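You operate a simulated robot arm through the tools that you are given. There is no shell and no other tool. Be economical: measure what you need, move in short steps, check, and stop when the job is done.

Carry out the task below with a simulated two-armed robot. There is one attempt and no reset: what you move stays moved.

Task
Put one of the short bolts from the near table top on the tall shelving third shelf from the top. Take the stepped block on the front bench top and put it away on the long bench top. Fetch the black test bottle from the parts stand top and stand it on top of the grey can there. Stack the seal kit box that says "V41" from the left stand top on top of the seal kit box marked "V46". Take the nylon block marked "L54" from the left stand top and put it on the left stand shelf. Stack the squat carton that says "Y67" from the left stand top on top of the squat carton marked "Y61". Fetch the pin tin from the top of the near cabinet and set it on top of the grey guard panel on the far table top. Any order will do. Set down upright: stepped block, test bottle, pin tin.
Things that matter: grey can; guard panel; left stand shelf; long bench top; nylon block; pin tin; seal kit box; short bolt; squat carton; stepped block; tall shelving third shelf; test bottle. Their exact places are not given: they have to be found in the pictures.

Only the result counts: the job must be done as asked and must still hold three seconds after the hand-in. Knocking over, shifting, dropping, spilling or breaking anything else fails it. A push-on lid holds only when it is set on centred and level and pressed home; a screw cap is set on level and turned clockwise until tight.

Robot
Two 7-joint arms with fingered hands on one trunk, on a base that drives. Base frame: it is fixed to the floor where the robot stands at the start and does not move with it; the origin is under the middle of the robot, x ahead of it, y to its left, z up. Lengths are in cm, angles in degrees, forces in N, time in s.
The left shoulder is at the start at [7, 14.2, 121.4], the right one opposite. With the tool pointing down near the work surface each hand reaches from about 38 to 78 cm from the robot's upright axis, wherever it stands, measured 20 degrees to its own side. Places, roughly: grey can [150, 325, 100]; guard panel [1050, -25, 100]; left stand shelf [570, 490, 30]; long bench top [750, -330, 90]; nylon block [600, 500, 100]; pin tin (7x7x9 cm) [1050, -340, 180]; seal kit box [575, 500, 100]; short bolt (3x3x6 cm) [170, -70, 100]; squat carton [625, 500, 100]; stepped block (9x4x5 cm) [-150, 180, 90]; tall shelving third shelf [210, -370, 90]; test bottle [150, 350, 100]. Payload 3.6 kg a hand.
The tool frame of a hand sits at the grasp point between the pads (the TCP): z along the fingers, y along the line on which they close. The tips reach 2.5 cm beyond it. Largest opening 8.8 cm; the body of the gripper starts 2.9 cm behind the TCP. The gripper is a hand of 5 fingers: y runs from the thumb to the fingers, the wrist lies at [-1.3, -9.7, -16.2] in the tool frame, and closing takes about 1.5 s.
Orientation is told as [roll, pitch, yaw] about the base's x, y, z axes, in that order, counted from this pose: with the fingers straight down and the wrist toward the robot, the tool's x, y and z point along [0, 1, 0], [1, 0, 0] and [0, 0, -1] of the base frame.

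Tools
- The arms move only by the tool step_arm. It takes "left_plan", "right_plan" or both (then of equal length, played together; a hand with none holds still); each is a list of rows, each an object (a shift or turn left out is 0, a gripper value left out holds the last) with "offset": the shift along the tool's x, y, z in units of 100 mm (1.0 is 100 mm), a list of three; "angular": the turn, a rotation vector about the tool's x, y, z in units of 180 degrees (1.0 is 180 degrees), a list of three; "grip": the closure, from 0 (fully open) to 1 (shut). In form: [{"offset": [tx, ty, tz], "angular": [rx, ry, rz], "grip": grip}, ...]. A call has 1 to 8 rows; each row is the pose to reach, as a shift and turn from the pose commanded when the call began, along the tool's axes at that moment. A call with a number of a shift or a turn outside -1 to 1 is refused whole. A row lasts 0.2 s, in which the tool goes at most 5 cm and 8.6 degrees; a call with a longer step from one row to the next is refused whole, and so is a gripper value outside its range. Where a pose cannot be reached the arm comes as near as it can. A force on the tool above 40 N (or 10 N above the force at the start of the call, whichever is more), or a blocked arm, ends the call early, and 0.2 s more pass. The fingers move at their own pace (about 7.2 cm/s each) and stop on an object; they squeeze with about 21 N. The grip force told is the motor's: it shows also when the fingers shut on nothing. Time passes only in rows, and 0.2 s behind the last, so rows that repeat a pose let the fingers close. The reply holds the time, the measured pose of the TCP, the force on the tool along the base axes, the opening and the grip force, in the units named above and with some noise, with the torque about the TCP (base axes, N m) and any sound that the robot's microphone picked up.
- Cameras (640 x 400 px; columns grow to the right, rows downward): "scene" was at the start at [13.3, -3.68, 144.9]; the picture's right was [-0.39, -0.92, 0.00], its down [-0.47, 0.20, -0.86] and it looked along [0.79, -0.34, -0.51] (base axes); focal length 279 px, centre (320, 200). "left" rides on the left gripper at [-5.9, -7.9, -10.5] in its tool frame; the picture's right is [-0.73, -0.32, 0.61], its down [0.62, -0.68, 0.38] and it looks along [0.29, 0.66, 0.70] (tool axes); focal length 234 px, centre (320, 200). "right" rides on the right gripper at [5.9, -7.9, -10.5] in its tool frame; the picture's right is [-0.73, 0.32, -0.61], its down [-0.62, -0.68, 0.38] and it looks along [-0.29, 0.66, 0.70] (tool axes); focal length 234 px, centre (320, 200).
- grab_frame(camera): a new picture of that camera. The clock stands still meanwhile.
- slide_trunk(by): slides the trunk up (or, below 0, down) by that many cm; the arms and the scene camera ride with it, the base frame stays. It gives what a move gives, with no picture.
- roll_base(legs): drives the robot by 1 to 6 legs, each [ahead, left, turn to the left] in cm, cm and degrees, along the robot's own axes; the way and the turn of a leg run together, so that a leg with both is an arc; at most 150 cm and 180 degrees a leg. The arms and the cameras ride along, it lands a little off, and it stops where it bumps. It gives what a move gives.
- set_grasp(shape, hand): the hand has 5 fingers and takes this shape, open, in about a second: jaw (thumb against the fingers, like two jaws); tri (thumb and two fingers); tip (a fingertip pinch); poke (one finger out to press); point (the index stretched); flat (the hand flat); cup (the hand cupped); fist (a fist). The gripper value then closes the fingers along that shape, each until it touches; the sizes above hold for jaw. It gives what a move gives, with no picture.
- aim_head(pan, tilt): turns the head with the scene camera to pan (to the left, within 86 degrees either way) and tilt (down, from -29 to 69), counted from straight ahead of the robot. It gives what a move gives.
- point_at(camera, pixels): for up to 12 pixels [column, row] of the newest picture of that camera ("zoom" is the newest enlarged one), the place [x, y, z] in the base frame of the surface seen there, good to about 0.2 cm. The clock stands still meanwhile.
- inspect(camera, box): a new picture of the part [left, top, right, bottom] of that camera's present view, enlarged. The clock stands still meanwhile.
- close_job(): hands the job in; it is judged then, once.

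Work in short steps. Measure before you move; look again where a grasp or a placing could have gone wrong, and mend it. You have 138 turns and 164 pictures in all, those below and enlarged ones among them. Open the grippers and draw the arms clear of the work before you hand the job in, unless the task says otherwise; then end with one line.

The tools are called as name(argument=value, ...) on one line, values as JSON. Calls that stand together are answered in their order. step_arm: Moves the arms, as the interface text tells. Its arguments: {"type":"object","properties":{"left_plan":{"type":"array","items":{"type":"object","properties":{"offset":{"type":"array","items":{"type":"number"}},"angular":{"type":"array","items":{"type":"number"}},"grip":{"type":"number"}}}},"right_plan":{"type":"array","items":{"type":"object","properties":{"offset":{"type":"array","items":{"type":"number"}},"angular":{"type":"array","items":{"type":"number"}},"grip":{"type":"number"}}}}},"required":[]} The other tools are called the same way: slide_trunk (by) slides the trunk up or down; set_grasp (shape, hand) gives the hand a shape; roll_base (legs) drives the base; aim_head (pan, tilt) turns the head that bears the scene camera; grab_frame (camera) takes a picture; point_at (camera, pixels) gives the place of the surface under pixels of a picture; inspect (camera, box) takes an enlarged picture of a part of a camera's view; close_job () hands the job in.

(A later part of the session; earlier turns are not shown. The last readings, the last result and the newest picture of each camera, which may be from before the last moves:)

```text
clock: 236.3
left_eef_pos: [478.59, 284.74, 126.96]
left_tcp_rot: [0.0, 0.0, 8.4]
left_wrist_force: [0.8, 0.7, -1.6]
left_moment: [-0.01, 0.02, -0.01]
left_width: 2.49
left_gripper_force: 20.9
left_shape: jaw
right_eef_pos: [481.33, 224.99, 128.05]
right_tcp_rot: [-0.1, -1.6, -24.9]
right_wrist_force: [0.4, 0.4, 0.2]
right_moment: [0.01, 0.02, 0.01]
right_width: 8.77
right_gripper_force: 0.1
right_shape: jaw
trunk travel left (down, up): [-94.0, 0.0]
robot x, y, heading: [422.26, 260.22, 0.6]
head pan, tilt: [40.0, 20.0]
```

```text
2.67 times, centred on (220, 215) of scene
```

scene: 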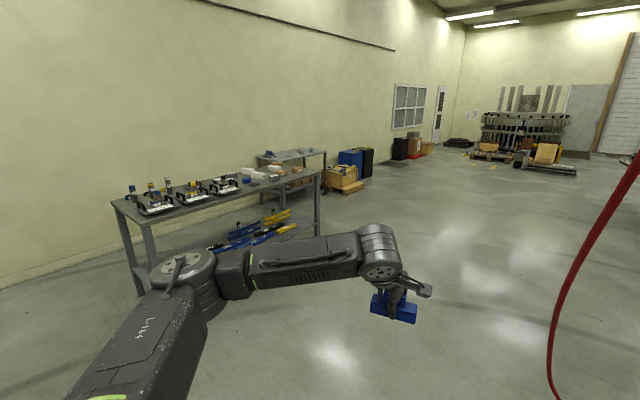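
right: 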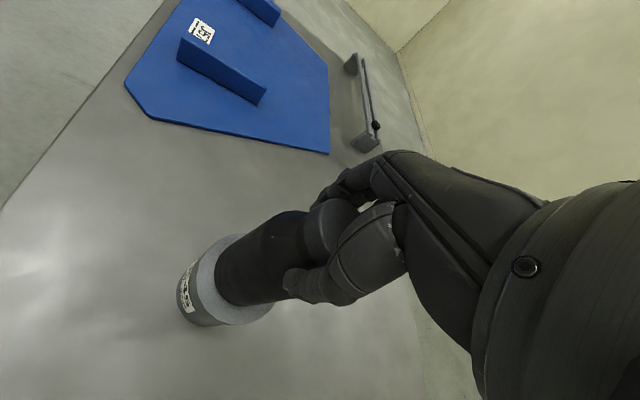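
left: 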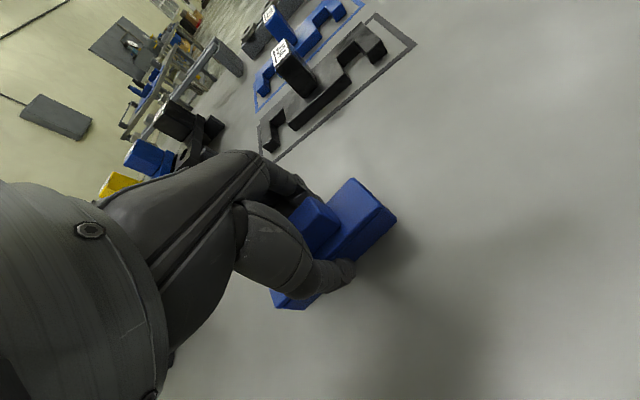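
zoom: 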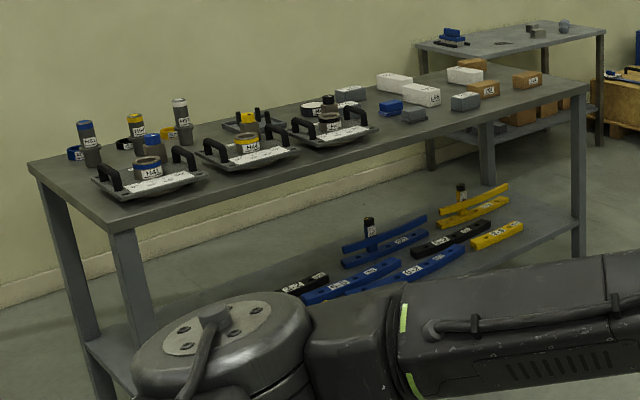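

I drive to face the stand at about (600,380).

roll_base(legs=[[90, 0, 0], [90, 0, 0], [0, 0, 89.4], [125, 0, 0]])

aim_head(pan=0, tilt=40)

grab_frame(camera="scene")

```text
clock: 255.0
left_eef_pos: [580.83, 443.97, 126.96]
left_tcp_rot: [0.0, 0.0, 96.8]
left_wrist_force: [-0.6, -0.2, -1.6]
left_moment: [-0.02, -0.02, -0.02]
left_width: 2.47
left_gripper_force: 21.5
left_shape: jaw
right_eef_pos: [640.73, 444.84, 128.09]
right_tcp_rot: [0.0, -1.8, 63.6]
right_wrist_force: [0.3, 0.3, -0.6]
right_moment: [0.01, -0.01, 0.0]
right_width: 8.75
right_gripper_force: 0.1
right_shape: jaw
trunk travel left (down, up): [-94.0, 0.0]
robot x, y, heading: [603.65, 386.71, 89.0]
head pan, tilt: [40.0, 20.0]
```

```text
clock: 256.1
left_eef_pos: [580.77, 443.81, 127.08]
left_tcp_rot: [0.0, 0.0, 96.8]
left_wrist_force: [-0.4, 0.5, -0.3]
left_moment: [0.0, 0.02, 0.0]
left_width: 2.46
left_gripper_force: 20.6
left_shape: jaw
right_eef_pos: [640.71, 444.91, 128.19]
right_tcp_rot: [-0.1, -1.7, 63.5]
right_wrist_force: [-0.5, -0.4, 0.3]
right_moment: [0.0, 0.02, 0.01]
right_width: 8.76
right_gripper_force: 0.1
right_shape: jaw
trunk travel left (down, up): [-94.0, 0.0]
robot x, y, heading: [603.54, 386.61, 89.0]
head pan, tilt: [0.0, 40.0]
```

```text
107 pictures are left
```

scene: 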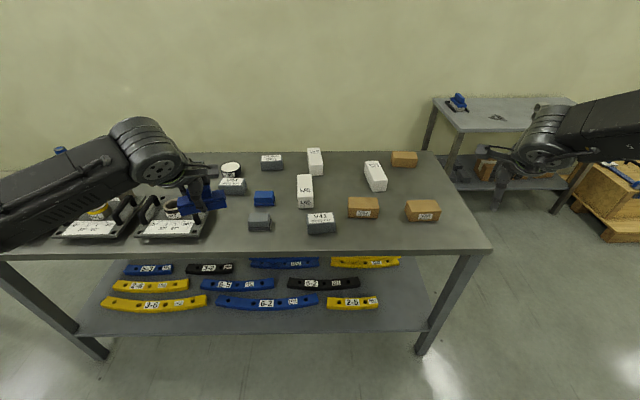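

I zoom in to read labels.

inspect(camera="scene", box=[205, 145, 345, 240])

inspect(camera="scene", box=[320, 140, 450, 230])

point_at(camera="scene", pixels=[[232, 183], [259, 220], [272, 159], [321, 219], [315, 160], [305, 190], [376, 175], [364, 205], [423, 209], [404, 157], [350, 245], [430, 235]])

```text
4.21 times, centred on (275, 192) of scene
```

zoom: 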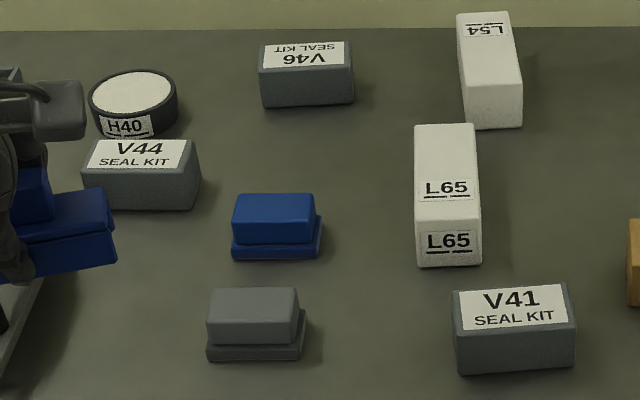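

```text
4.44 times, centred on (385, 185) of scene
```

zoom: 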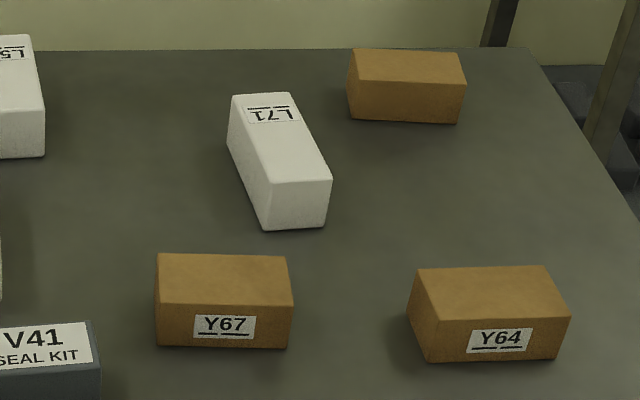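

```text
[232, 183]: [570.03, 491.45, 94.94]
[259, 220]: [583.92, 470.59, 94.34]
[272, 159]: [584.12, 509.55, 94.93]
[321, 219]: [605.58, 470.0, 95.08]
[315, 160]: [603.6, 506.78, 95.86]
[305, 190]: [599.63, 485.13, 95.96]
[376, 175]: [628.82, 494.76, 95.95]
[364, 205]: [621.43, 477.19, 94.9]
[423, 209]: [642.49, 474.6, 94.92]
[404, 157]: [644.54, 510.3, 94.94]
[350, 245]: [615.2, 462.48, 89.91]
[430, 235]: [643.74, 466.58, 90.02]
```

Targets: V41 (605.6,470)→V46 (584,509.5); L54 (603.6,507); Y67 (621.4,477)→back carton (644.5,510), presumably Y61. L54 is long in y and needs closing along x, so I test whether the right hand can turn to −90° relative yaw.

step_arm(right_plan=[{"angular": [0, 0, 0.045]}, {"angular": [0, 0, 0.09]}, {"angular": [0, 0, 0.135]}, {"angular": [0, 0, 0.18]}, {"angular": [0, 0, 0.225]}, {"angular": [0, 0, 0.27]}, {"angular": [0, 0, 0.315]}, {"angular": [0, 0, 0.36]}])

```text
clock: 257.9
left_eef_pos: [580.82, 443.87, 127.1]
left_tcp_rot: [0.0, 0.1, 96.7]
left_wrist_force: [-0.5, -0.5, -0.6]
left_moment: [-0.01, -0.01, 0.02]
left_width: 2.45
left_gripper_force: 20.9
left_shape: jaw
right_eef_pos: [642.79, 443.24, 127.02]
right_tcp_rot: [1.8, -0.5, -1.1]
right_wrist_force: [0.2, -0.3, -0.1]
right_moment: [0.0, -0.03, 0.0]
right_width: 8.75
right_gripper_force: 0.1
right_shape: jaw
right hand out of reach, approached as far as the arm can: row 8
trunk travel left (down, up): [-94.0, 0.0]
robot x, y, heading: [603.78, 386.92, 88.9]
head pan, tilt: [0.0, 40.0]
```

−90° relative yaw works. I advance 44 cm toward the stand and measure boxes closely.

roll_base(legs=[[44, 0, 0]])

aim_head(pan=-5, tilt=52)

grab_frame(camera="scene")

```text
clock: 260.6
left_eef_pos: [581.41, 487.85, 127.04]
left_tcp_rot: [0.0, 0.0, 96.8]
left_wrist_force: [0.6, -0.5, 0.5]
left_moment: [-0.01, 0.0, 0.02]
left_width: 2.47
left_gripper_force: 20.2
left_shape: jaw
right_eef_pos: [643.29, 487.5, 127.03]
right_tcp_rot: [1.9, -0.6, -0.8]
right_wrist_force: [0.1, -0.8, 0.0]
right_moment: [0.0, -0.04, -0.03]
right_width: 8.76
right_gripper_force: 0.1
right_shape: jaw
trunk travel left (down, up): [-94.0, 0.0]
robot x, y, heading: [604.32, 430.94, 89.1]
head pan, tilt: [0.0, 40.0]
```

```text
clock: 261.3
left_eef_pos: [581.43, 488.17, 126.98]
left_tcp_rot: [0.0, -0.1, 96.8]
left_wrist_force: [-0.3, -0.1, -1.2]
left_moment: [0.01, 0.02, -0.02]
left_width: 2.45
left_gripper_force: 20.8
left_shape: jaw
right_eef_pos: [643.29, 487.65, 127.07]
right_tcp_rot: [1.8, -0.6, -0.9]
right_wrist_force: [1.1, 0.2, -0.2]
right_moment: [0.0, -0.02, 0.0]
right_width: 8.77
right_gripper_force: 0.0
right_shape: jaw
trunk travel left (down, up): [-94.0, 0.0]
robot x, y, heading: [604.3, 430.97, 89.1]
head pan, tilt: [-5.0, 52.0]
```

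```text
104 pictures are left
```

scene: 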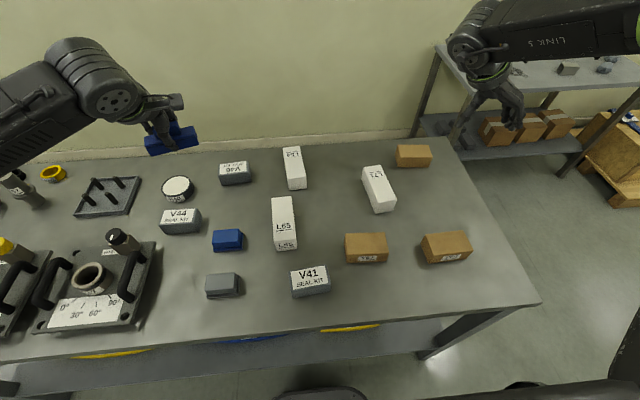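

I measure corners of the relevant boxes.

point_at(camera="scene", pixels=[[293, 270], [326, 268], [329, 283], [296, 296], [346, 236], [386, 235], [388, 262], [284, 148], [299, 148], [290, 178], [306, 178], [298, 187]])

point_at(camera="scene", pixels=[[348, 262], [388, 250], [399, 148], [430, 148], [399, 167], [432, 166], [222, 164], [247, 163], [222, 185], [250, 182], [235, 172], [415, 152]])

inspect(camera="scene", box=[270, 220, 480, 310])

inspect(camera="scene", box=[200, 130, 320, 210])

```text
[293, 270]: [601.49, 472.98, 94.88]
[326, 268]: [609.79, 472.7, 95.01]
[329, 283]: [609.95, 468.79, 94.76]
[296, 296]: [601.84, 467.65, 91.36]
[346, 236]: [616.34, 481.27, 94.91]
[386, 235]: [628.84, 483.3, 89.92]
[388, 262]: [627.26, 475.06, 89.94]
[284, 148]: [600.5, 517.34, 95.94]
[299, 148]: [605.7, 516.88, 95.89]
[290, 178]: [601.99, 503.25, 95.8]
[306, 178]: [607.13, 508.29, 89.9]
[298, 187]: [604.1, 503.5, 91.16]
```

```text
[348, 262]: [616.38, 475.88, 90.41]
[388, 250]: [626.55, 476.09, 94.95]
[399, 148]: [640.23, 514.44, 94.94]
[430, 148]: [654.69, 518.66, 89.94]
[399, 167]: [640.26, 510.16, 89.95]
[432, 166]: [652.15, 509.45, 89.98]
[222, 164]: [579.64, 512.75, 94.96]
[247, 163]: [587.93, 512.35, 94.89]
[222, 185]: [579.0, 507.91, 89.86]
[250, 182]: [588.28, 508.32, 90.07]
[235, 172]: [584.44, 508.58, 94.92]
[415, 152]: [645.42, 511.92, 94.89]
```

```text
3.05 times, centred on (375, 265) of scene
```

zoom: 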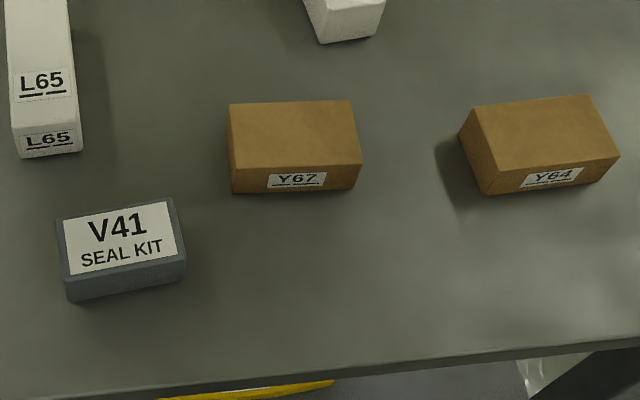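

```text
5.00 times, centred on (260, 170) of scene
```

zoom: 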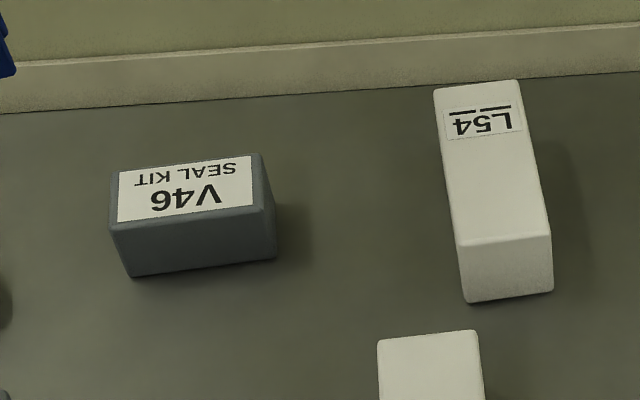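

I check where the robot's own base front is (dark shapes at the bottom of the scene image) and the table's front edge/shelf.

grab_frame(camera="scene")

point_at(camera="scene", pixels=[[310, 393], [525, 390], [350, 394], [420, 350], [400, 370], [300, 345], [500, 317], [480, 335], [440, 380], [600, 380], [250, 375], [470, 120]])

```text
101 pictures are left
```

scene: 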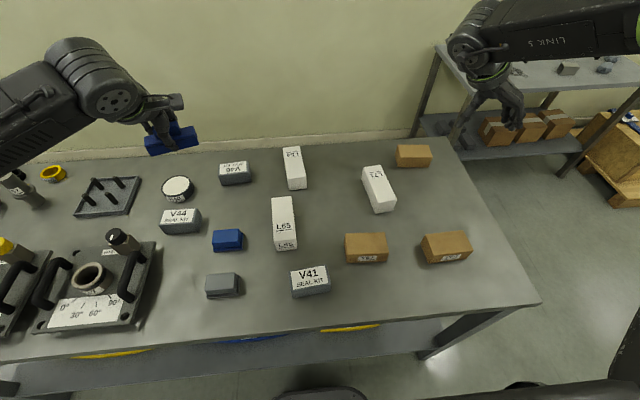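

```text
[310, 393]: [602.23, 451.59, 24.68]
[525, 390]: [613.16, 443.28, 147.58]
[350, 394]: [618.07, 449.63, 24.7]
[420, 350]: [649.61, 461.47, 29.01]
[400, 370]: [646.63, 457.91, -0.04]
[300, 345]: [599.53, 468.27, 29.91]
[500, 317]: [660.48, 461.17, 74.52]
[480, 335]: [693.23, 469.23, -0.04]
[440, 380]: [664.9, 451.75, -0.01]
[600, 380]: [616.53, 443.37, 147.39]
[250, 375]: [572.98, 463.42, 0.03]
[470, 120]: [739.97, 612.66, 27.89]
```

Base front is only ~21 cm ahead of the axis, so I can stand closer. I advance 6, sidestep left 25 and lower the trunk 19.

roll_base(legs=[[0, 25, 0], [6, 0, 0]])

slide_trunk(by=-17)

step_arm(right_plan=[{"offset": [0, -0.3, 0], "angular": [0, 0.04, -0.01]}, {"offset": [0, -0.6, 0], "angular": [0, 0.08, -0.02]}, {"offset": [0, -0.8, 0], "angular": [0, 0.12, -0.03]}, {"offset": [0, -0.8, 0], "angular": [0, 0.156, -0.039]}, {"offset": [0, -0.8, 0], "angular": [0, 0.156, -0.039]}])

grab_frame(camera="scene")

```text
clock: 263.7
left_eef_pos: [556.88, 493.56, 127.61]
left_tcp_rot: [0.0, -0.5, 96.6]
left_wrist_force: [1.1, -0.9, -0.3]
left_moment: [0.04, 0.0, 0.02]
left_width: 2.47
left_gripper_force: 21.3
left_shape: jaw
right_eef_pos: [618.7, 492.72, 127.45]
right_tcp_rot: [2.3, -0.5, -1.0]
right_wrist_force: [0.0, -0.9, 0.8]
right_moment: [0.05, 0.04, 0.0]
right_width: 8.76
right_gripper_force: 0.0
right_shape: jaw
trunk travel left (down, up): [-94.0, 0.0]
robot x, y, heading: [579.37, 437.31, 88.8]
head pan, tilt: [-5.0, 52.0]
```

```text
clock: 265.6
left_eef_pos: [556.65, 494.61, 110.02]
left_tcp_rot: [0.1, 0.0, 96.6]
left_wrist_force: [0.3, 0.3, 0.0]
left_moment: [0.01, -0.01, 0.03]
left_width: 2.45
left_gripper_force: 20.5
left_shape: jaw
right_eef_pos: [618.64, 493.82, 109.96]
right_tcp_rot: [1.8, -0.6, -1.0]
right_wrist_force: [0.5, 0.4, -0.5]
right_moment: [0.01, 0.0, 0.01]
right_width: 8.77
right_gripper_force: 0.1
right_shape: jaw
trunk travel left (down, up): [-77.0, 17.0]
robot x, y, heading: [579.58, 437.08, 88.8]
head pan, tilt: [-5.0, 52.0]
```

```text
clock: 266.8
left_eef_pos: [556.65, 494.64, 110.03]
left_tcp_rot: [0.1, 0.1, 96.5]
left_wrist_force: [-1.1, 0.2, -0.6]
left_moment: [0.01, 0.01, 0.04]
left_width: 2.48
left_gripper_force: 21.1
left_shape: jaw
right_eef_pos: [610.39, 493.85, 109.95]
right_tcp_rot: [29.9, -2.5, 5.8]
right_wrist_force: [0.2, -0.4, 0.4]
right_moment: [0.0, -0.03, 0.02]
right_width: 8.76
right_gripper_force: 0.0
right_shape: jaw
trunk travel left (down, up): [-77.0, 17.0]
robot x, y, heading: [579.42, 437.06, 89.1]
head pan, tilt: [-5.0, 52.0]
```

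```text
100 pictures are left
```

scene: 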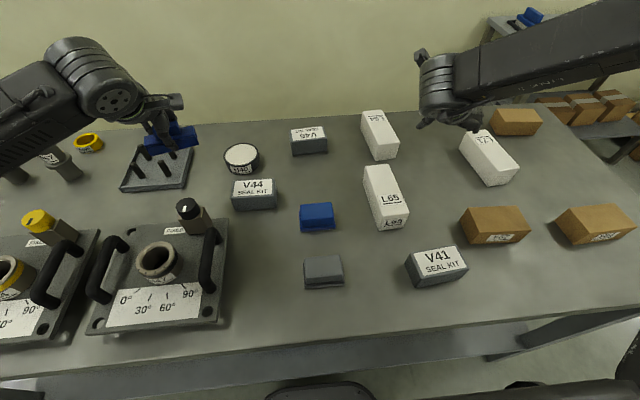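

Now I move to a hover along the tool axis above L54's front part, keeping 30° pitch.

step_arm(right_plan=[{"offset": [0.15, -0.2, 0]}, {"offset": [0.3, -0.4, 0.1]}, {"offset": [0.44, -0.56, 0.3]}, {"offset": [0.44, -0.56, 0.6]}, {"offset": [0.44, -0.56, 0.96]}, {"offset": [0.44, -0.56, 0.96]}])

grab_frame(camera="right")

grab_frame(camera="scene")

point_at(camera="scene", pixels=[[362, 115], [382, 112], [378, 150], [398, 145], [408, 258], [466, 255], [380, 160]])

```text
clock: 268.2
left_eef_pos: [556.65, 494.59, 109.93]
left_tcp_rot: [-0.1, -0.1, 96.6]
left_wrist_force: [-0.5, -0.1, -1.0]
left_moment: [-0.02, -0.03, -0.04]
left_width: 2.49
left_gripper_force: 21.0
left_shape: jaw
right_eef_pos: [607.77, 498.34, 105.98]
right_tcp_rot: [29.8, -2.4, 5.7]
right_wrist_force: [0.5, 0.3, 0.1]
right_moment: [0.01, 0.02, 0.03]
right_width: 8.82
right_gripper_force: 0.1
right_shape: jaw
right hand out of reach, approached as far as the arm can: row 3, 4, 5, 6
trunk travel left (down, up): [-77.0, 17.0]
robot x, y, heading: [579.55, 437.45, 89.0]
head pan, tilt: [-5.0, 52.0]
```

```text
99 pictures are left
```

right: 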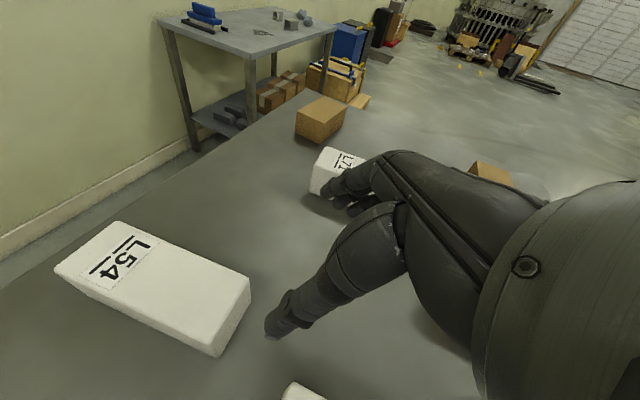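

```text
98 pictures are left
```

scene: 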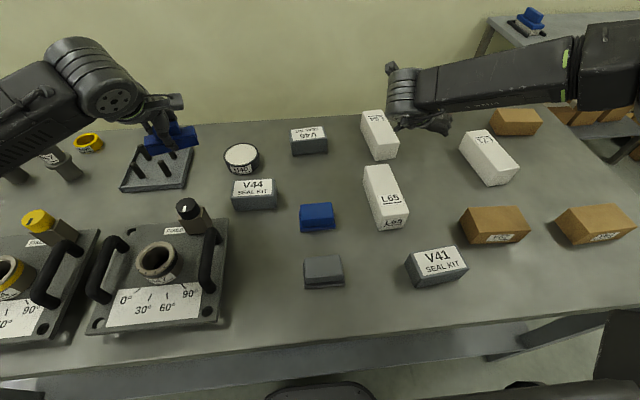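

```text
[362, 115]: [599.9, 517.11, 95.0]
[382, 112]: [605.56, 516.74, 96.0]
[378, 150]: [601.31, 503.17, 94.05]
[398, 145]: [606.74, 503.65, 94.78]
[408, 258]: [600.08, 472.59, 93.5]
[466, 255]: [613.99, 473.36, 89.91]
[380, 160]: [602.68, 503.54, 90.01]
```

The wrist limit stops it; a shoulder further left would ease the twist. I pull the right hand back up a bit, raise the left hand, and sidestep left 18 cm.

step_arm(right_plan=[{"offset": [0, 0, -0.3]}, {"offset": [0, 0, -0.5]}, {"offset": [0, 0, -0.5]}, {"offset": [0, 0, -0.5]}], left_plan=[{"offset": [0, 0, -0.3]}, {"offset": [0, 0, -0.6]}, {"offset": [0, 0, -0.9]}, {"offset": [0, 0, -0.9]}])

roll_base(legs=[[0, 18, 0]])

```text
clock: 269.2
left_eef_pos: [556.78, 494.58, 119.02]
left_tcp_rot: [0.0, 0.0, 96.5]
left_wrist_force: [0.7, 0.1, -0.5]
left_moment: [0.0, 0.0, 0.02]
left_width: 2.46
left_gripper_force: 21.3
left_shape: jaw
right_eef_pos: [607.7, 496.06, 110.29]
right_tcp_rot: [29.9, -2.5, 5.6]
right_wrist_force: [-0.8, -0.2, -0.3]
right_moment: [-0.01, 0.0, -0.01]
right_width: 8.77
right_gripper_force: 0.1
right_shape: jaw
trunk travel left (down, up): [-77.0, 17.0]
robot x, y, heading: [579.36, 437.19, 89.0]
head pan, tilt: [-5.0, 52.0]
```

```text
clock: 270.7
left_eef_pos: [539.04, 494.98, 119.09]
left_tcp_rot: [0.1, 0.0, 96.7]
left_wrist_force: [-0.1, -0.5, -1.0]
left_moment: [-0.03, 0.0, 0.0]
left_width: 2.49
left_gripper_force: 21.4
left_shape: jaw
right_eef_pos: [590.14, 496.3, 110.22]
right_tcp_rot: [29.8, -2.3, 5.7]
right_wrist_force: [0.1, -0.2, 0.1]
right_moment: [-0.01, 0.04, 0.04]
right_width: 8.76
right_gripper_force: 0.1
right_shape: jaw
trunk travel left (down, up): [-77.0, 17.0]
robot x, y, heading: [561.62, 437.9, 89.0]
head pan, tilt: [-5.0, 52.0]
```

Now I move right toward L54's hover point.

step_arm(right_plan=[{"offset": [0, 0.33, 0]}, {"offset": [0, 0.66, 0]}, {"offset": [0.02, 1.0, 0.1]}, {"offset": [0.04, 1.0, 0.4]}, {"offset": [0.04, 1.0, 0.4]}])

```text
clock: 271.9
left_eef_pos: [538.87, 494.82, 119.16]
left_tcp_rot: [0.0, 0.0, 96.6]
left_wrist_force: [0.8, -0.4, 0.3]
left_moment: [0.02, -0.02, 0.05]
left_width: 2.47
left_gripper_force: 21.2
left_shape: jaw
right_eef_pos: [599.68, 499.54, 107.39]
right_tcp_rot: [29.8, -2.4, 5.7]
right_wrist_force: [0.3, 0.1, 0.0]
right_moment: [0.02, -0.01, 0.01]
right_width: 8.76
right_gripper_force: 0.0
right_shape: jaw
trunk travel left (down, up): [-77.0, 17.0]
robot x, y, heading: [561.94, 437.76, 89.0]
head pan, tilt: [-5.0, 52.0]
```

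Reached. I continue to the hover and partly in, then look.

step_arm(right_plan=[{"offset": [-0.01, 0.456, 0]}, {"offset": [-0.01, 0.456, 0.44]}, {"offset": [-0.01, 0.456, 0.7]}, {"offset": [-0.01, 0.456, 0.7]}])

grab_frame(camera="right")

inspect(camera="scene", box=[380, 60, 540, 180])

```text
clock: 272.9
left_eef_pos: [538.95, 494.82, 119.14]
left_tcp_rot: [0.0, -0.2, 96.6]
left_wrist_force: [0.9, 0.0, -0.7]
left_moment: [-0.02, 0.0, 0.0]
left_width: 2.46
left_gripper_force: 20.7
left_shape: jaw
right_eef_pos: [604.24, 502.91, 101.71]
right_tcp_rot: [29.9, -2.4, 5.8]
right_wrist_force: [-0.2, -0.4, -0.5]
right_moment: [0.01, 0.02, -0.02]
right_width: 8.78
right_gripper_force: 0.0
right_shape: jaw
right hand out of reach, approached as far as the arm can: row 3, 4
trunk travel left (down, up): [-77.0, 17.0]
robot x, y, heading: [561.58, 437.47, 88.6]
head pan, tilt: [-5.0, 52.0]
```

```text
97 pictures are left
```

right: 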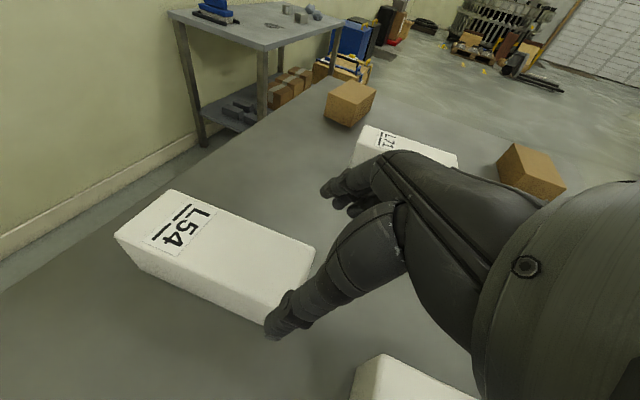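

```text
3.33 times, centred on (460, 120) of scene
```

zoom: 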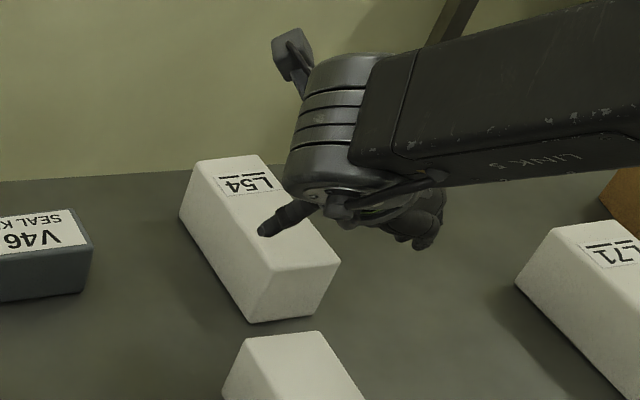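

Arm limit again, but the remaining motion can be done with trunk and base: trunk −6.5 cm, then base ahead 2.5 cm.

slide_trunk(by=-6.5)

inspect(camera="scene", box=[370, 50, 530, 170])

grab_frame(camera="right")

```text
clock: 274.0
left_eef_pos: [538.82, 494.82, 112.67]
left_tcp_rot: [0.0, -0.1, 96.5]
left_wrist_force: [-0.3, 0.2, -0.3]
left_moment: [0.04, -0.02, 0.03]
left_width: 2.48
left_gripper_force: 21.4
left_shape: jaw
right_eef_pos: [604.15, 503.08, 95.17]
right_tcp_rot: [29.7, -2.4, 5.9]
right_wrist_force: [-0.7, -0.1, 0.3]
right_moment: [0.0, 0.01, 0.02]
right_width: 8.79
right_gripper_force: 0.0
right_shape: jaw
trunk travel left (down, up): [-70.5, 23.5]
robot x, y, heading: [561.62, 437.94, 89.3]
head pan, tilt: [-5.0, 52.0]
```

```text
3.33 times, centred on (450, 110) of scene
```

zoom: 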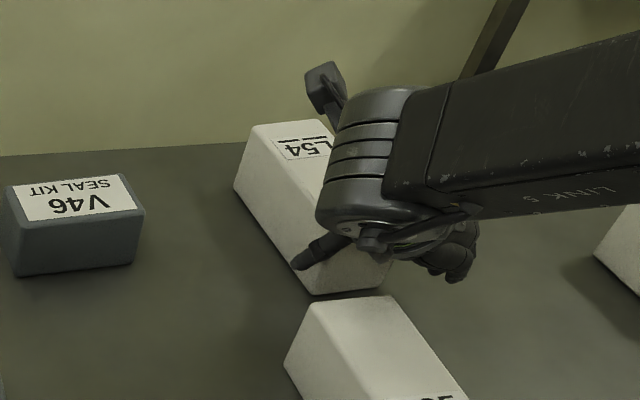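

```text
94 pictures are left
```

right: 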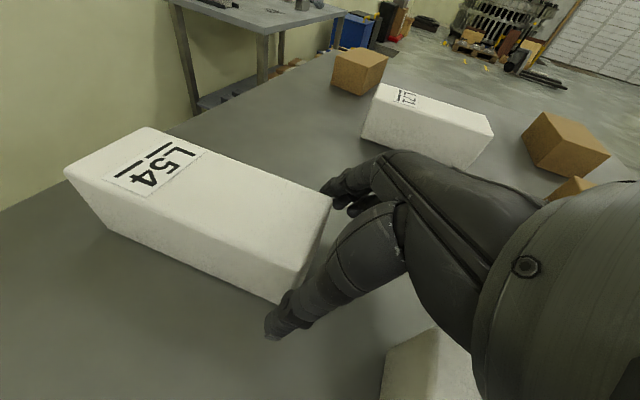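

Fingers straddle L54's front end. I advance 2.7 cm and close.

roll_base(legs=[[2.7, 0, 0]])

step_arm(right_plan=[{"grip": 1}, {"grip": 1}, {"grip": 1}, {"grip": 1}, {"grip": 1}, {"grip": 1}, {"grip": 1}])

grab_frame(camera="right")

```text
clock: 274.8
left_eef_pos: [538.91, 497.19, 112.72]
left_tcp_rot: [0.1, -0.2, 96.6]
left_wrist_force: [0.1, 0.2, 0.3]
left_moment: [-0.01, 0.0, -0.03]
left_width: 2.47
left_gripper_force: 20.7
left_shape: jaw
right_eef_pos: [604.1, 505.35, 95.55]
right_tcp_rot: [30.1, -2.5, 5.7]
right_wrist_force: [-0.5, -0.6, -0.2]
right_moment: [-0.01, -0.01, 0.03]
right_width: 8.79
right_gripper_force: 0.0
right_shape: jaw
trunk travel left (down, up): [-70.5, 23.5]
robot x, y, heading: [561.68, 440.56, 88.9]
head pan, tilt: [-5.0, 52.0]
```

```text
clock: 276.4
left_eef_pos: [538.82, 497.48, 112.53]
left_tcp_rot: [0.0, -0.2, 96.6]
left_wrist_force: [-0.2, -0.9, -0.5]
left_moment: [0.0, -0.02, -0.02]
left_width: 2.46
left_gripper_force: 20.9
left_shape: jaw
right_eef_pos: [604.24, 505.6, 95.35]
right_tcp_rot: [29.8, -2.5, 5.7]
right_wrist_force: [-0.8, -0.8, 3.7]
right_moment: [0.02, -0.22, -0.07]
right_width: 6.27
right_gripper_force: 21.1
right_shape: jaw
trunk travel left (down, up): [-70.5, 23.5]
robot x, y, heading: [561.67, 440.27, 89.1]
head pan, tilt: [-5.0, 52.0]
```

```text
93 pictures are left
```

right: 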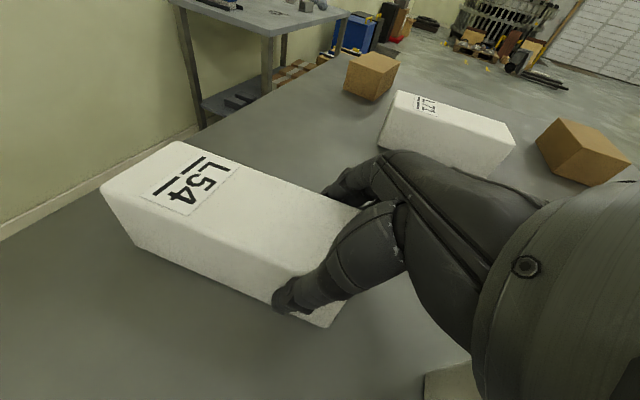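

Gripped. I lift with the trunk and check that the box hangs level.

slide_trunk(by=14)

grab_frame(camera="right")

grab_frame(camera="scene")

```text
clock: 278.1
left_eef_pos: [539.03, 497.64, 126.56]
left_tcp_rot: [0.0, 0.0, 96.6]
left_wrist_force: [0.2, 0.0, -0.2]
left_moment: [0.0, -0.03, 0.0]
left_width: 2.48
left_gripper_force: 21.1
left_shape: jaw
right_eef_pos: [604.18, 505.65, 109.14]
right_tcp_rot: [29.7, -2.5, 5.8]
right_wrist_force: [-0.3, 0.2, -4.6]
right_moment: [-0.24, -0.07, -0.04]
right_width: 6.28
right_gripper_force: 21.3
right_shape: jaw
trunk travel left (down, up): [-84.5, 9.5]
robot x, y, heading: [561.47, 440.47, 89.0]
head pan, tilt: [-5.0, 52.0]
```

```text
92 pictures are left
```

right: 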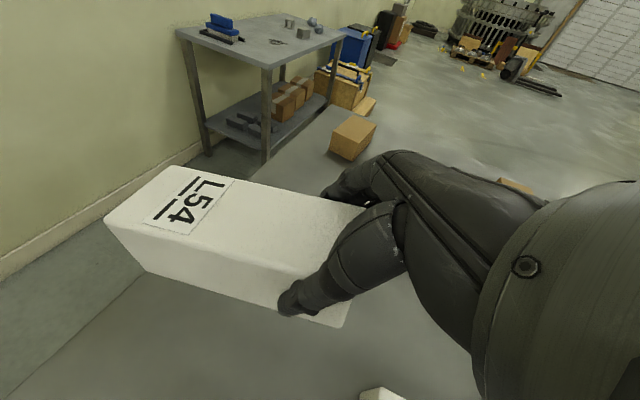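

```text
91 pictures are left
```

scene: 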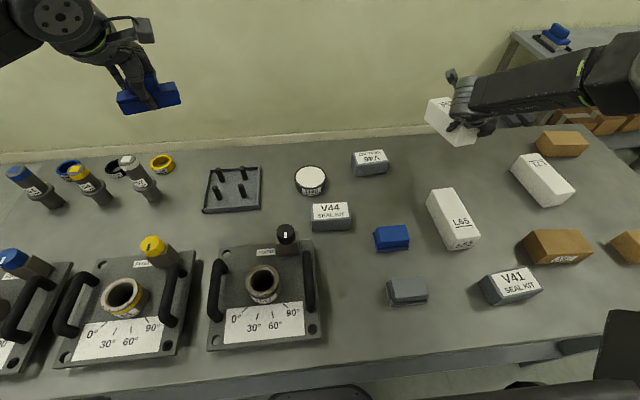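

L54 is held level. I back away from the stand, lower the trunk partly and look at the shelf.

roll_base(legs=[[-65, 0, 0]])

slide_trunk(by=-45)

aim_head(pan=-35, tilt=30)

grab_frame(camera="scene")

```text
clock: 281.7
left_eef_pos: [537.69, 432.75, 126.51]
left_tcp_rot: [0.1, 0.1, 96.9]
left_wrist_force: [-0.2, 1.5, -1.0]
left_moment: [0.04, 0.0, -0.03]
left_width: 2.49
left_gripper_force: 20.6
left_shape: jaw
right_eef_pos: [603.06, 441.07, 109.13]
right_tcp_rot: [29.7, -2.4, 6.0]
right_wrist_force: [0.6, 0.8, -4.4]
right_moment: [-0.24, -0.05, -0.01]
right_width: 6.31
right_gripper_force: 21.0
right_shape: jaw
trunk travel left (down, up): [-84.5, 9.5]
robot x, y, heading: [560.7, 375.55, 89.2]
head pan, tilt: [-5.0, 52.0]
```

```text
refused: -45 is not a number from -40 to 40
```

```text
clock: 282.6
left_eef_pos: [537.68, 432.66, 126.45]
left_tcp_rot: [0.1, 0.1, 96.9]
left_wrist_force: [-0.2, 0.0, -0.8]
left_moment: [-0.02, 0.03, -0.01]
left_width: 2.45
left_gripper_force: 21.2
left_shape: jaw
right_eef_pos: [602.99, 440.97, 109.18]
right_tcp_rot: [29.7, -2.5, 6.0]
right_wrist_force: [0.6, 0.1, -4.7]
right_moment: [-0.26, -0.03, 0.02]
right_width: 6.32
right_gripper_force: 21.1
right_shape: jaw
trunk travel left (down, up): [-84.5, 9.5]
robot x, y, heading: [560.47, 375.18, 89.1]
head pan, tilt: [-35.0, 30.0]
```

```text
90 pictures are left
```

scene: 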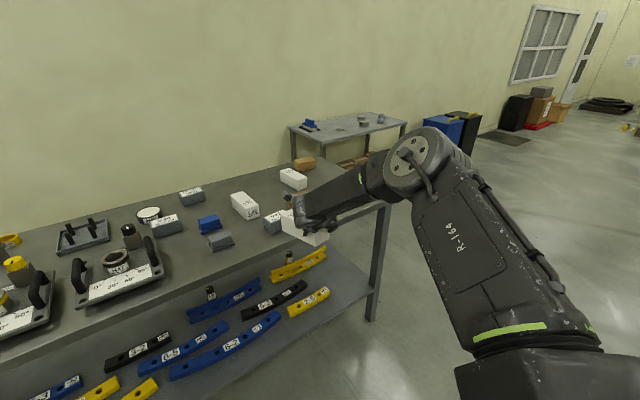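

The shelf's right end looks free around (350,285). I lower the trunk and measure that area.

point_at(camera="scene", pixels=[[329, 293], [325, 250], [350, 280], [340, 265], [368, 285], [345, 300], [370, 300], [310, 322], [335, 245], [300, 270], [372, 310], [290, 310]])

slide_trunk(by=-35)

grab_frame(camera="scene")

```text
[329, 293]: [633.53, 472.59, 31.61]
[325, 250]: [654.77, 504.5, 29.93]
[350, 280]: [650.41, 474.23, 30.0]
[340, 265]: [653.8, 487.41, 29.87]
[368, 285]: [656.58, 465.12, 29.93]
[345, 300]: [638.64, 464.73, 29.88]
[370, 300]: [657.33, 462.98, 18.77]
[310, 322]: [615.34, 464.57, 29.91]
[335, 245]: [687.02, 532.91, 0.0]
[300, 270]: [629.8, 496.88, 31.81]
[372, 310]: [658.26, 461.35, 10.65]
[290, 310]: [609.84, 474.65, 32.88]
```

```text
clock: 286.0
left_eef_pos: [537.63, 432.71, 91.46]
left_tcp_rot: [-0.1, -0.1, 96.9]
left_wrist_force: [0.6, 0.5, 0.1]
left_moment: [0.0, 0.01, -0.01]
left_width: 2.45
left_gripper_force: 21.1
left_shape: jaw
right_eef_pos: [602.99, 440.9, 74.08]
right_tcp_rot: [29.7, -2.4, 6.0]
right_wrist_force: [-0.4, 0.2, -5.4]
right_moment: [-0.24, -0.06, 0.01]
right_width: 6.3
right_gripper_force: 21.1
right_shape: jaw
trunk travel left (down, up): [-49.5, 44.5]
robot x, y, heading: [560.38, 375.17, 89.1]
head pan, tilt: [-35.0, 30.0]
```

```text
89 pictures are left
```

scene: 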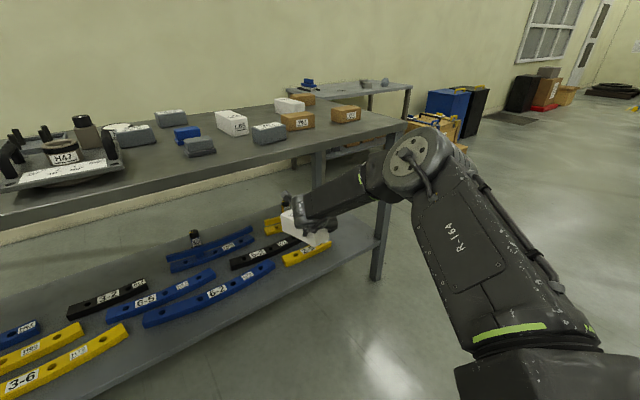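

I check elbow and forearm positions relative to the hand, to judge clearance to the right leg (657,461).

point_at(camera="scene", pixels=[[410, 160], [385, 195], [360, 180], [340, 215], [320, 205], [375, 165], [437, 160], [330, 240], [300, 235], [380, 270]])

```text
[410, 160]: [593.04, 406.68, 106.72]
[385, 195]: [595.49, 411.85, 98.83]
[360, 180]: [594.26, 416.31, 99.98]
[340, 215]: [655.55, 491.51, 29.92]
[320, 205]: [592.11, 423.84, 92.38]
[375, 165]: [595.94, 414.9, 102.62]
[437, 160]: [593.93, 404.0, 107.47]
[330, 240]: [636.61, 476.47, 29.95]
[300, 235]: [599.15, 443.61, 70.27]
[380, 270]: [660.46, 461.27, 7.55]
```

The forearm runs straight back and up, so the leg is no problem. I sidestep right 42, lower the trunk 36, and check before advancing.

roll_base(legs=[[0, -42, 0]])

slide_trunk(by=-35.5)

grab_frame(camera="right")

grab_frame(camera="scene")

```text
clock: 288.6
left_eef_pos: [580.46, 431.92, 91.44]
left_tcp_rot: [0.0, -0.1, 96.7]
left_wrist_force: [-0.4, 0.2, -1.0]
left_moment: [0.01, 0.02, -0.04]
left_width: 2.48
left_gripper_force: 21.0
left_shape: jaw
right_eef_pos: [645.72, 440.0, 73.98]
right_tcp_rot: [29.6, -2.4, 5.7]
right_wrist_force: [-0.2, 0.6, -5.6]
right_moment: [-0.22, -0.05, -0.01]
right_width: 6.3
right_gripper_force: 20.8
right_shape: jaw
trunk travel left (down, up): [-49.5, 44.5]
robot x, y, heading: [602.65, 374.82, 88.9]
head pan, tilt: [-35.0, 30.0]
```

```text
clock: 292.1
left_eef_pos: [580.24, 431.98, 56.03]
left_tcp_rot: [0.0, 0.0, 96.6]
left_wrist_force: [0.3, 0.5, -0.2]
left_moment: [0.01, -0.01, -0.01]
left_width: 2.49
left_gripper_force: 20.8
left_shape: jaw
right_eef_pos: [645.59, 439.96, 38.65]
right_tcp_rot: [29.7, -2.3, 5.7]
right_wrist_force: [0.6, -0.1, -4.1]
right_moment: [-0.24, -0.03, 0.0]
right_width: 6.29
right_gripper_force: 21.3
right_shape: jaw
trunk travel left (down, up): [-14.0, 80.0]
robot x, y, heading: [603.04, 374.57, 88.9]
head pan, tilt: [-35.0, 30.0]
```

```text
88 pictures are left
```

right: 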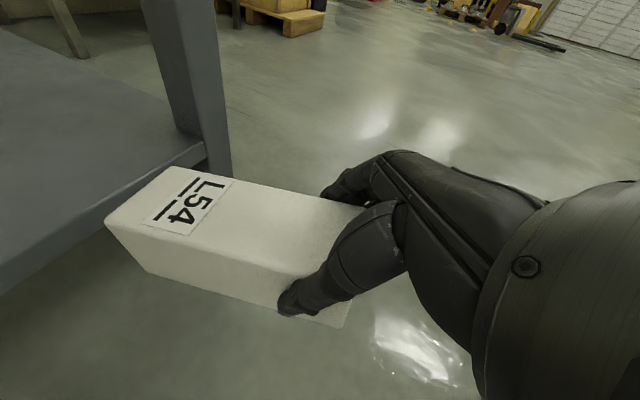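

```text
87 pictures are left
```

scene: 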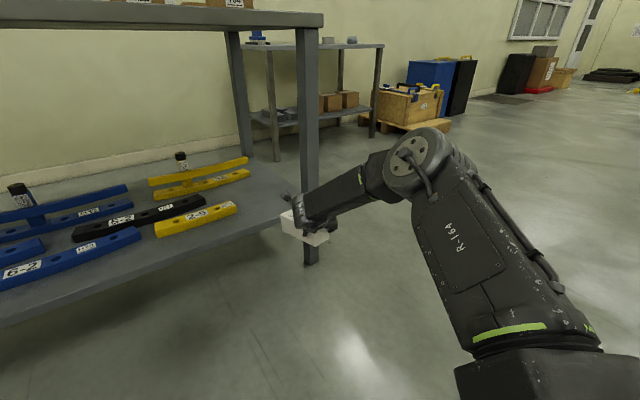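

Box bottom is 3 cm above shelf level. I shift 3 left and advance 29 cm.

roll_base(legs=[[0, 3, 0], [29.5, 0, 0]])

grab_frame(camera="scene")

grab_frame(camera="right")

```text
clock: 294.5
left_eef_pos: [577.97, 461.49, 56.05]
left_tcp_rot: [0.0, 0.0, 96.5]
left_wrist_force: [-0.2, 0.5, -0.6]
left_moment: [0.0, 0.02, -0.02]
left_width: 2.48
left_gripper_force: 20.9
left_shape: jaw
right_eef_pos: [643.35, 469.47, 38.66]
right_tcp_rot: [29.7, -2.4, 5.6]
right_wrist_force: [-0.6, 0.0, -5.2]
right_moment: [-0.23, -0.06, 0.0]
right_width: 6.25
right_gripper_force: 21.0
right_shape: jaw
trunk travel left (down, up): [-14.0, 80.0]
robot x, y, heading: [600.69, 404.72, 88.8]
head pan, tilt: [-35.0, 30.0]
```

```text
86 pictures are left
```

scene: 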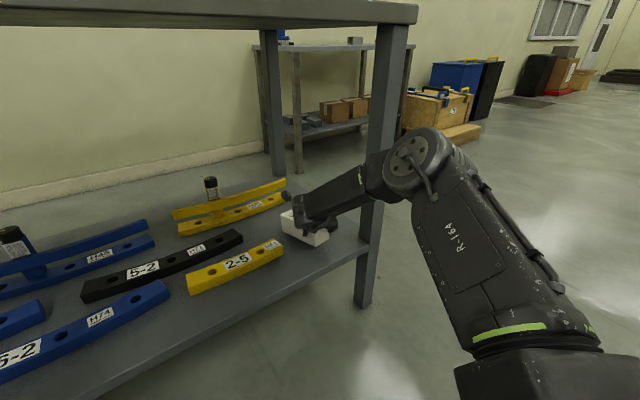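

```text
85 pictures are left
```

right: 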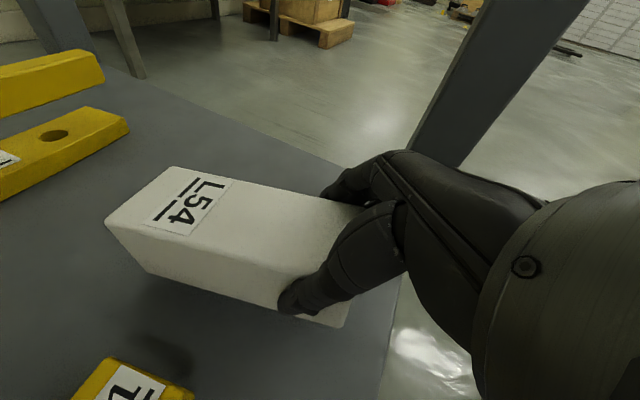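

Clear of bars and leg. I lower the trunk 3.2 cm and release.

slide_trunk(by=-3.2)

step_arm(right_plan=[{"offset": [0, 0, 0]}, {"grip": 0}, {"grip": 0}, {"grip": 0}, {"grip": 0}])

grab_frame(camera="right")

```text
clock: 295.3
left_eef_pos: [578.0, 461.47, 52.94]
left_tcp_rot: [-0.1, 0.0, 96.4]
left_wrist_force: [-0.2, 0.4, -1.2]
left_moment: [0.02, -0.01, 0.03]
left_width: 2.48
left_gripper_force: 20.8
left_shape: jaw
right_eef_pos: [643.51, 469.43, 35.43]
right_tcp_rot: [29.9, -2.4, 5.6]
right_wrist_force: [-0.4, 1.0, -2.7]
right_moment: [0.11, -0.06, 0.03]
right_width: 6.28
right_gripper_force: 20.9
right_shape: jaw
trunk travel left (down, up): [-10.8, 83.2]
robot x, y, heading: [600.47, 404.21, 88.8]
head pan, tilt: [-35.0, 30.0]
```

```text
clock: 296.5
left_eef_pos: [578.0, 461.56, 52.8]
left_tcp_rot: [0.0, 0.0, 96.5]
left_wrist_force: [0.4, -0.1, 0.5]
left_moment: [-0.01, 0.03, -0.01]
left_width: 2.51
left_gripper_force: 20.7
left_shape: jaw
right_eef_pos: [643.43, 469.57, 35.55]
right_tcp_rot: [29.8, -2.4, 5.7]
right_wrist_force: [0.0, -0.2, 0.4]
right_moment: [0.02, 0.01, -0.01]
right_width: 8.77
right_gripper_force: 0.0
right_shape: jaw
trunk travel left (down, up): [-10.8, 83.2]
robot x, y, heading: [600.89, 404.38, 88.7]
head pan, tilt: [-35.0, 30.0]
```

```text
84 pictures are left
```

right: 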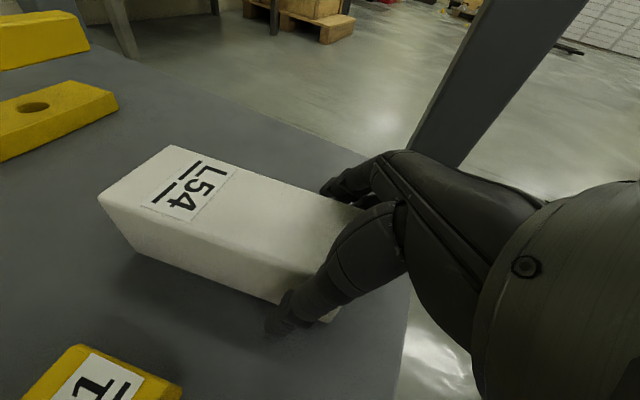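

L54 rests on the shelf. I back out, raise the trunk, and start returning the right hand to default orientation.

roll_base(legs=[[-32, 0, 0]])

slide_trunk(by=40)

slide_trunk(by=26)

step_arm(right_plan=[{"angular": [0, -0.042, 0]}, {"angular": [0, -0.084, 0]}, {"angular": [0, -0.126, 0]}, {"angular": [0, -0.166, 0]}, {"angular": [0, -0.166, 0]}])

step_arm(right_plan=[{"angular": [0, 0, -0.047]}, {"angular": [0, 0, -0.094]}, {"angular": [0, 0, -0.141]}, {"angular": [0, 0, -0.188]}, {"angular": [0, 0, -0.235]}, {"angular": [0, 0, -0.282]}, {"angular": [0, 0, -0.329]}, {"angular": [0, 0, -0.376]}])

aim_head(pan=-15, tilt=40)

grab_frame(camera="scene")

```text
clock: 298.6
left_eef_pos: [577.23, 429.52, 52.91]
left_tcp_rot: [0.0, -0.1, 96.6]
left_wrist_force: [0.3, 0.5, -0.6]
left_moment: [0.01, 0.01, 0.04]
left_width: 2.5
left_gripper_force: 20.4
left_shape: jaw
right_eef_pos: [642.71, 437.61, 35.42]
right_tcp_rot: [29.8, -2.4, 5.7]
right_wrist_force: [-0.2, -0.1, -1.2]
right_moment: [-0.01, 0.01, 0.01]
right_width: 8.77
right_gripper_force: 0.1
right_shape: jaw
trunk travel left (down, up): [-10.8, 83.2]
robot x, y, heading: [600.09, 372.3, 89.0]
head pan, tilt: [-35.0, 30.0]
```

```text
clock: 302.5
left_eef_pos: [577.21, 429.53, 92.8]
left_tcp_rot: [-0.1, -0.1, 96.5]
left_wrist_force: [0.1, -0.3, -0.2]
left_moment: [0.01, 0.0, 0.01]
left_width: 2.45
left_gripper_force: 21.2
left_shape: jaw
right_eef_pos: [642.6, 437.6, 75.54]
right_tcp_rot: [29.8, -2.4, 5.8]
right_wrist_force: [-0.6, -0.2, -0.5]
right_moment: [0.01, 0.0, 0.0]
right_width: 8.75
right_gripper_force: 0.0
right_shape: jaw
trunk travel left (down, up): [-50.8, 43.2]
robot x, y, heading: [599.88, 372.36, 89.0]
head pan, tilt: [-35.0, 30.0]
```

```text
clock: 305.1
left_eef_pos: [577.26, 429.69, 118.87]
left_tcp_rot: [0.0, -0.1, 96.6]
left_wrist_force: [-0.4, 0.6, -1.1]
left_moment: [0.01, 0.01, -0.02]
left_width: 2.52
left_gripper_force: 21.4
left_shape: jaw
right_eef_pos: [642.56, 437.62, 101.47]
right_tcp_rot: [29.8, -2.5, 5.7]
right_wrist_force: [0.0, -0.6, -0.1]
right_moment: [0.0, 0.01, -0.01]
right_width: 8.74
right_gripper_force: 0.1
right_shape: jaw
trunk travel left (down, up): [-76.8, 17.2]
robot x, y, heading: [600.11, 371.81, 88.8]
head pan, tilt: [-35.0, 30.0]
```

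```text
clock: 306.3
left_eef_pos: [577.28, 429.59, 118.87]
left_tcp_rot: [0.0, 0.0, 96.6]
left_wrist_force: [-0.1, 0.6, -0.6]
left_moment: [0.0, 0.0, -0.01]
left_width: 2.49
left_gripper_force: 21.0
left_shape: jaw
right_eef_pos: [643.26, 432.76, 103.85]
right_tcp_rot: [-0.1, -2.5, 5.9]
right_wrist_force: [-0.4, 0.2, 0.0]
right_moment: [0.01, 0.03, 0.02]
right_width: 8.74
right_gripper_force: 0.2
right_shape: jaw
right hand out of reach, approached as far as the arm can: row 1, 2, 3, 4, 5
trunk travel left (down, up): [-76.8, 17.2]
robot x, y, heading: [599.69, 372.76, 89.0]
head pan, tilt: [-35.0, 30.0]
```

```text
clock: 308.1
left_eef_pos: [577.4, 429.49, 118.84]
left_tcp_rot: [0.1, 0.1, 96.6]
left_wrist_force: [0.1, 0.0, 0.0]
left_moment: [-0.03, 0.03, -0.04]
left_width: 2.5
left_gripper_force: 21.1
left_shape: jaw
right_eef_pos: [643.36, 432.69, 103.75]
right_tcp_rot: [-2.2, -0.7, 73.5]
right_wrist_force: [-0.4, -0.1, 0.0]
right_moment: [0.0, 0.03, -0.02]
right_width: 8.76
right_gripper_force: 0.1
right_shape: jaw
trunk travel left (down, up): [-76.8, 17.2]
robot x, y, heading: [599.78, 372.15, 89.1]
head pan, tilt: [-35.0, 30.0]
```

```text
clock: 309.0
left_eef_pos: [577.24, 429.53, 118.87]
left_tcp_rot: [-0.1, 0.1, 96.6]
left_wrist_force: [-0.3, 0.4, -0.8]
left_moment: [0.01, -0.03, 0.0]
left_width: 2.5
left_gripper_force: 21.1
left_shape: jaw
right_eef_pos: [643.16, 432.59, 103.81]
right_tcp_rot: [-2.3, -0.8, 73.4]
right_wrist_force: [-0.2, 0.8, 0.4]
right_moment: [0.01, 0.02, -0.03]
right_width: 8.74
right_gripper_force: 0.1
right_shape: jaw
trunk travel left (down, up): [-76.8, 17.2]
robot x, y, heading: [599.33, 372.5, 88.9]
head pan, tilt: [-15.0, 40.0]
```

```text
83 pictures are left
```

scene: 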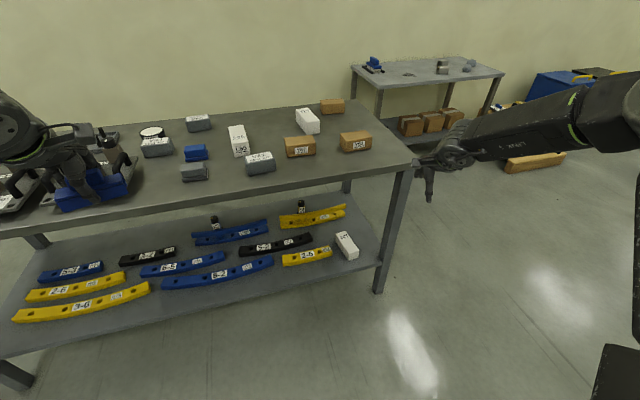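

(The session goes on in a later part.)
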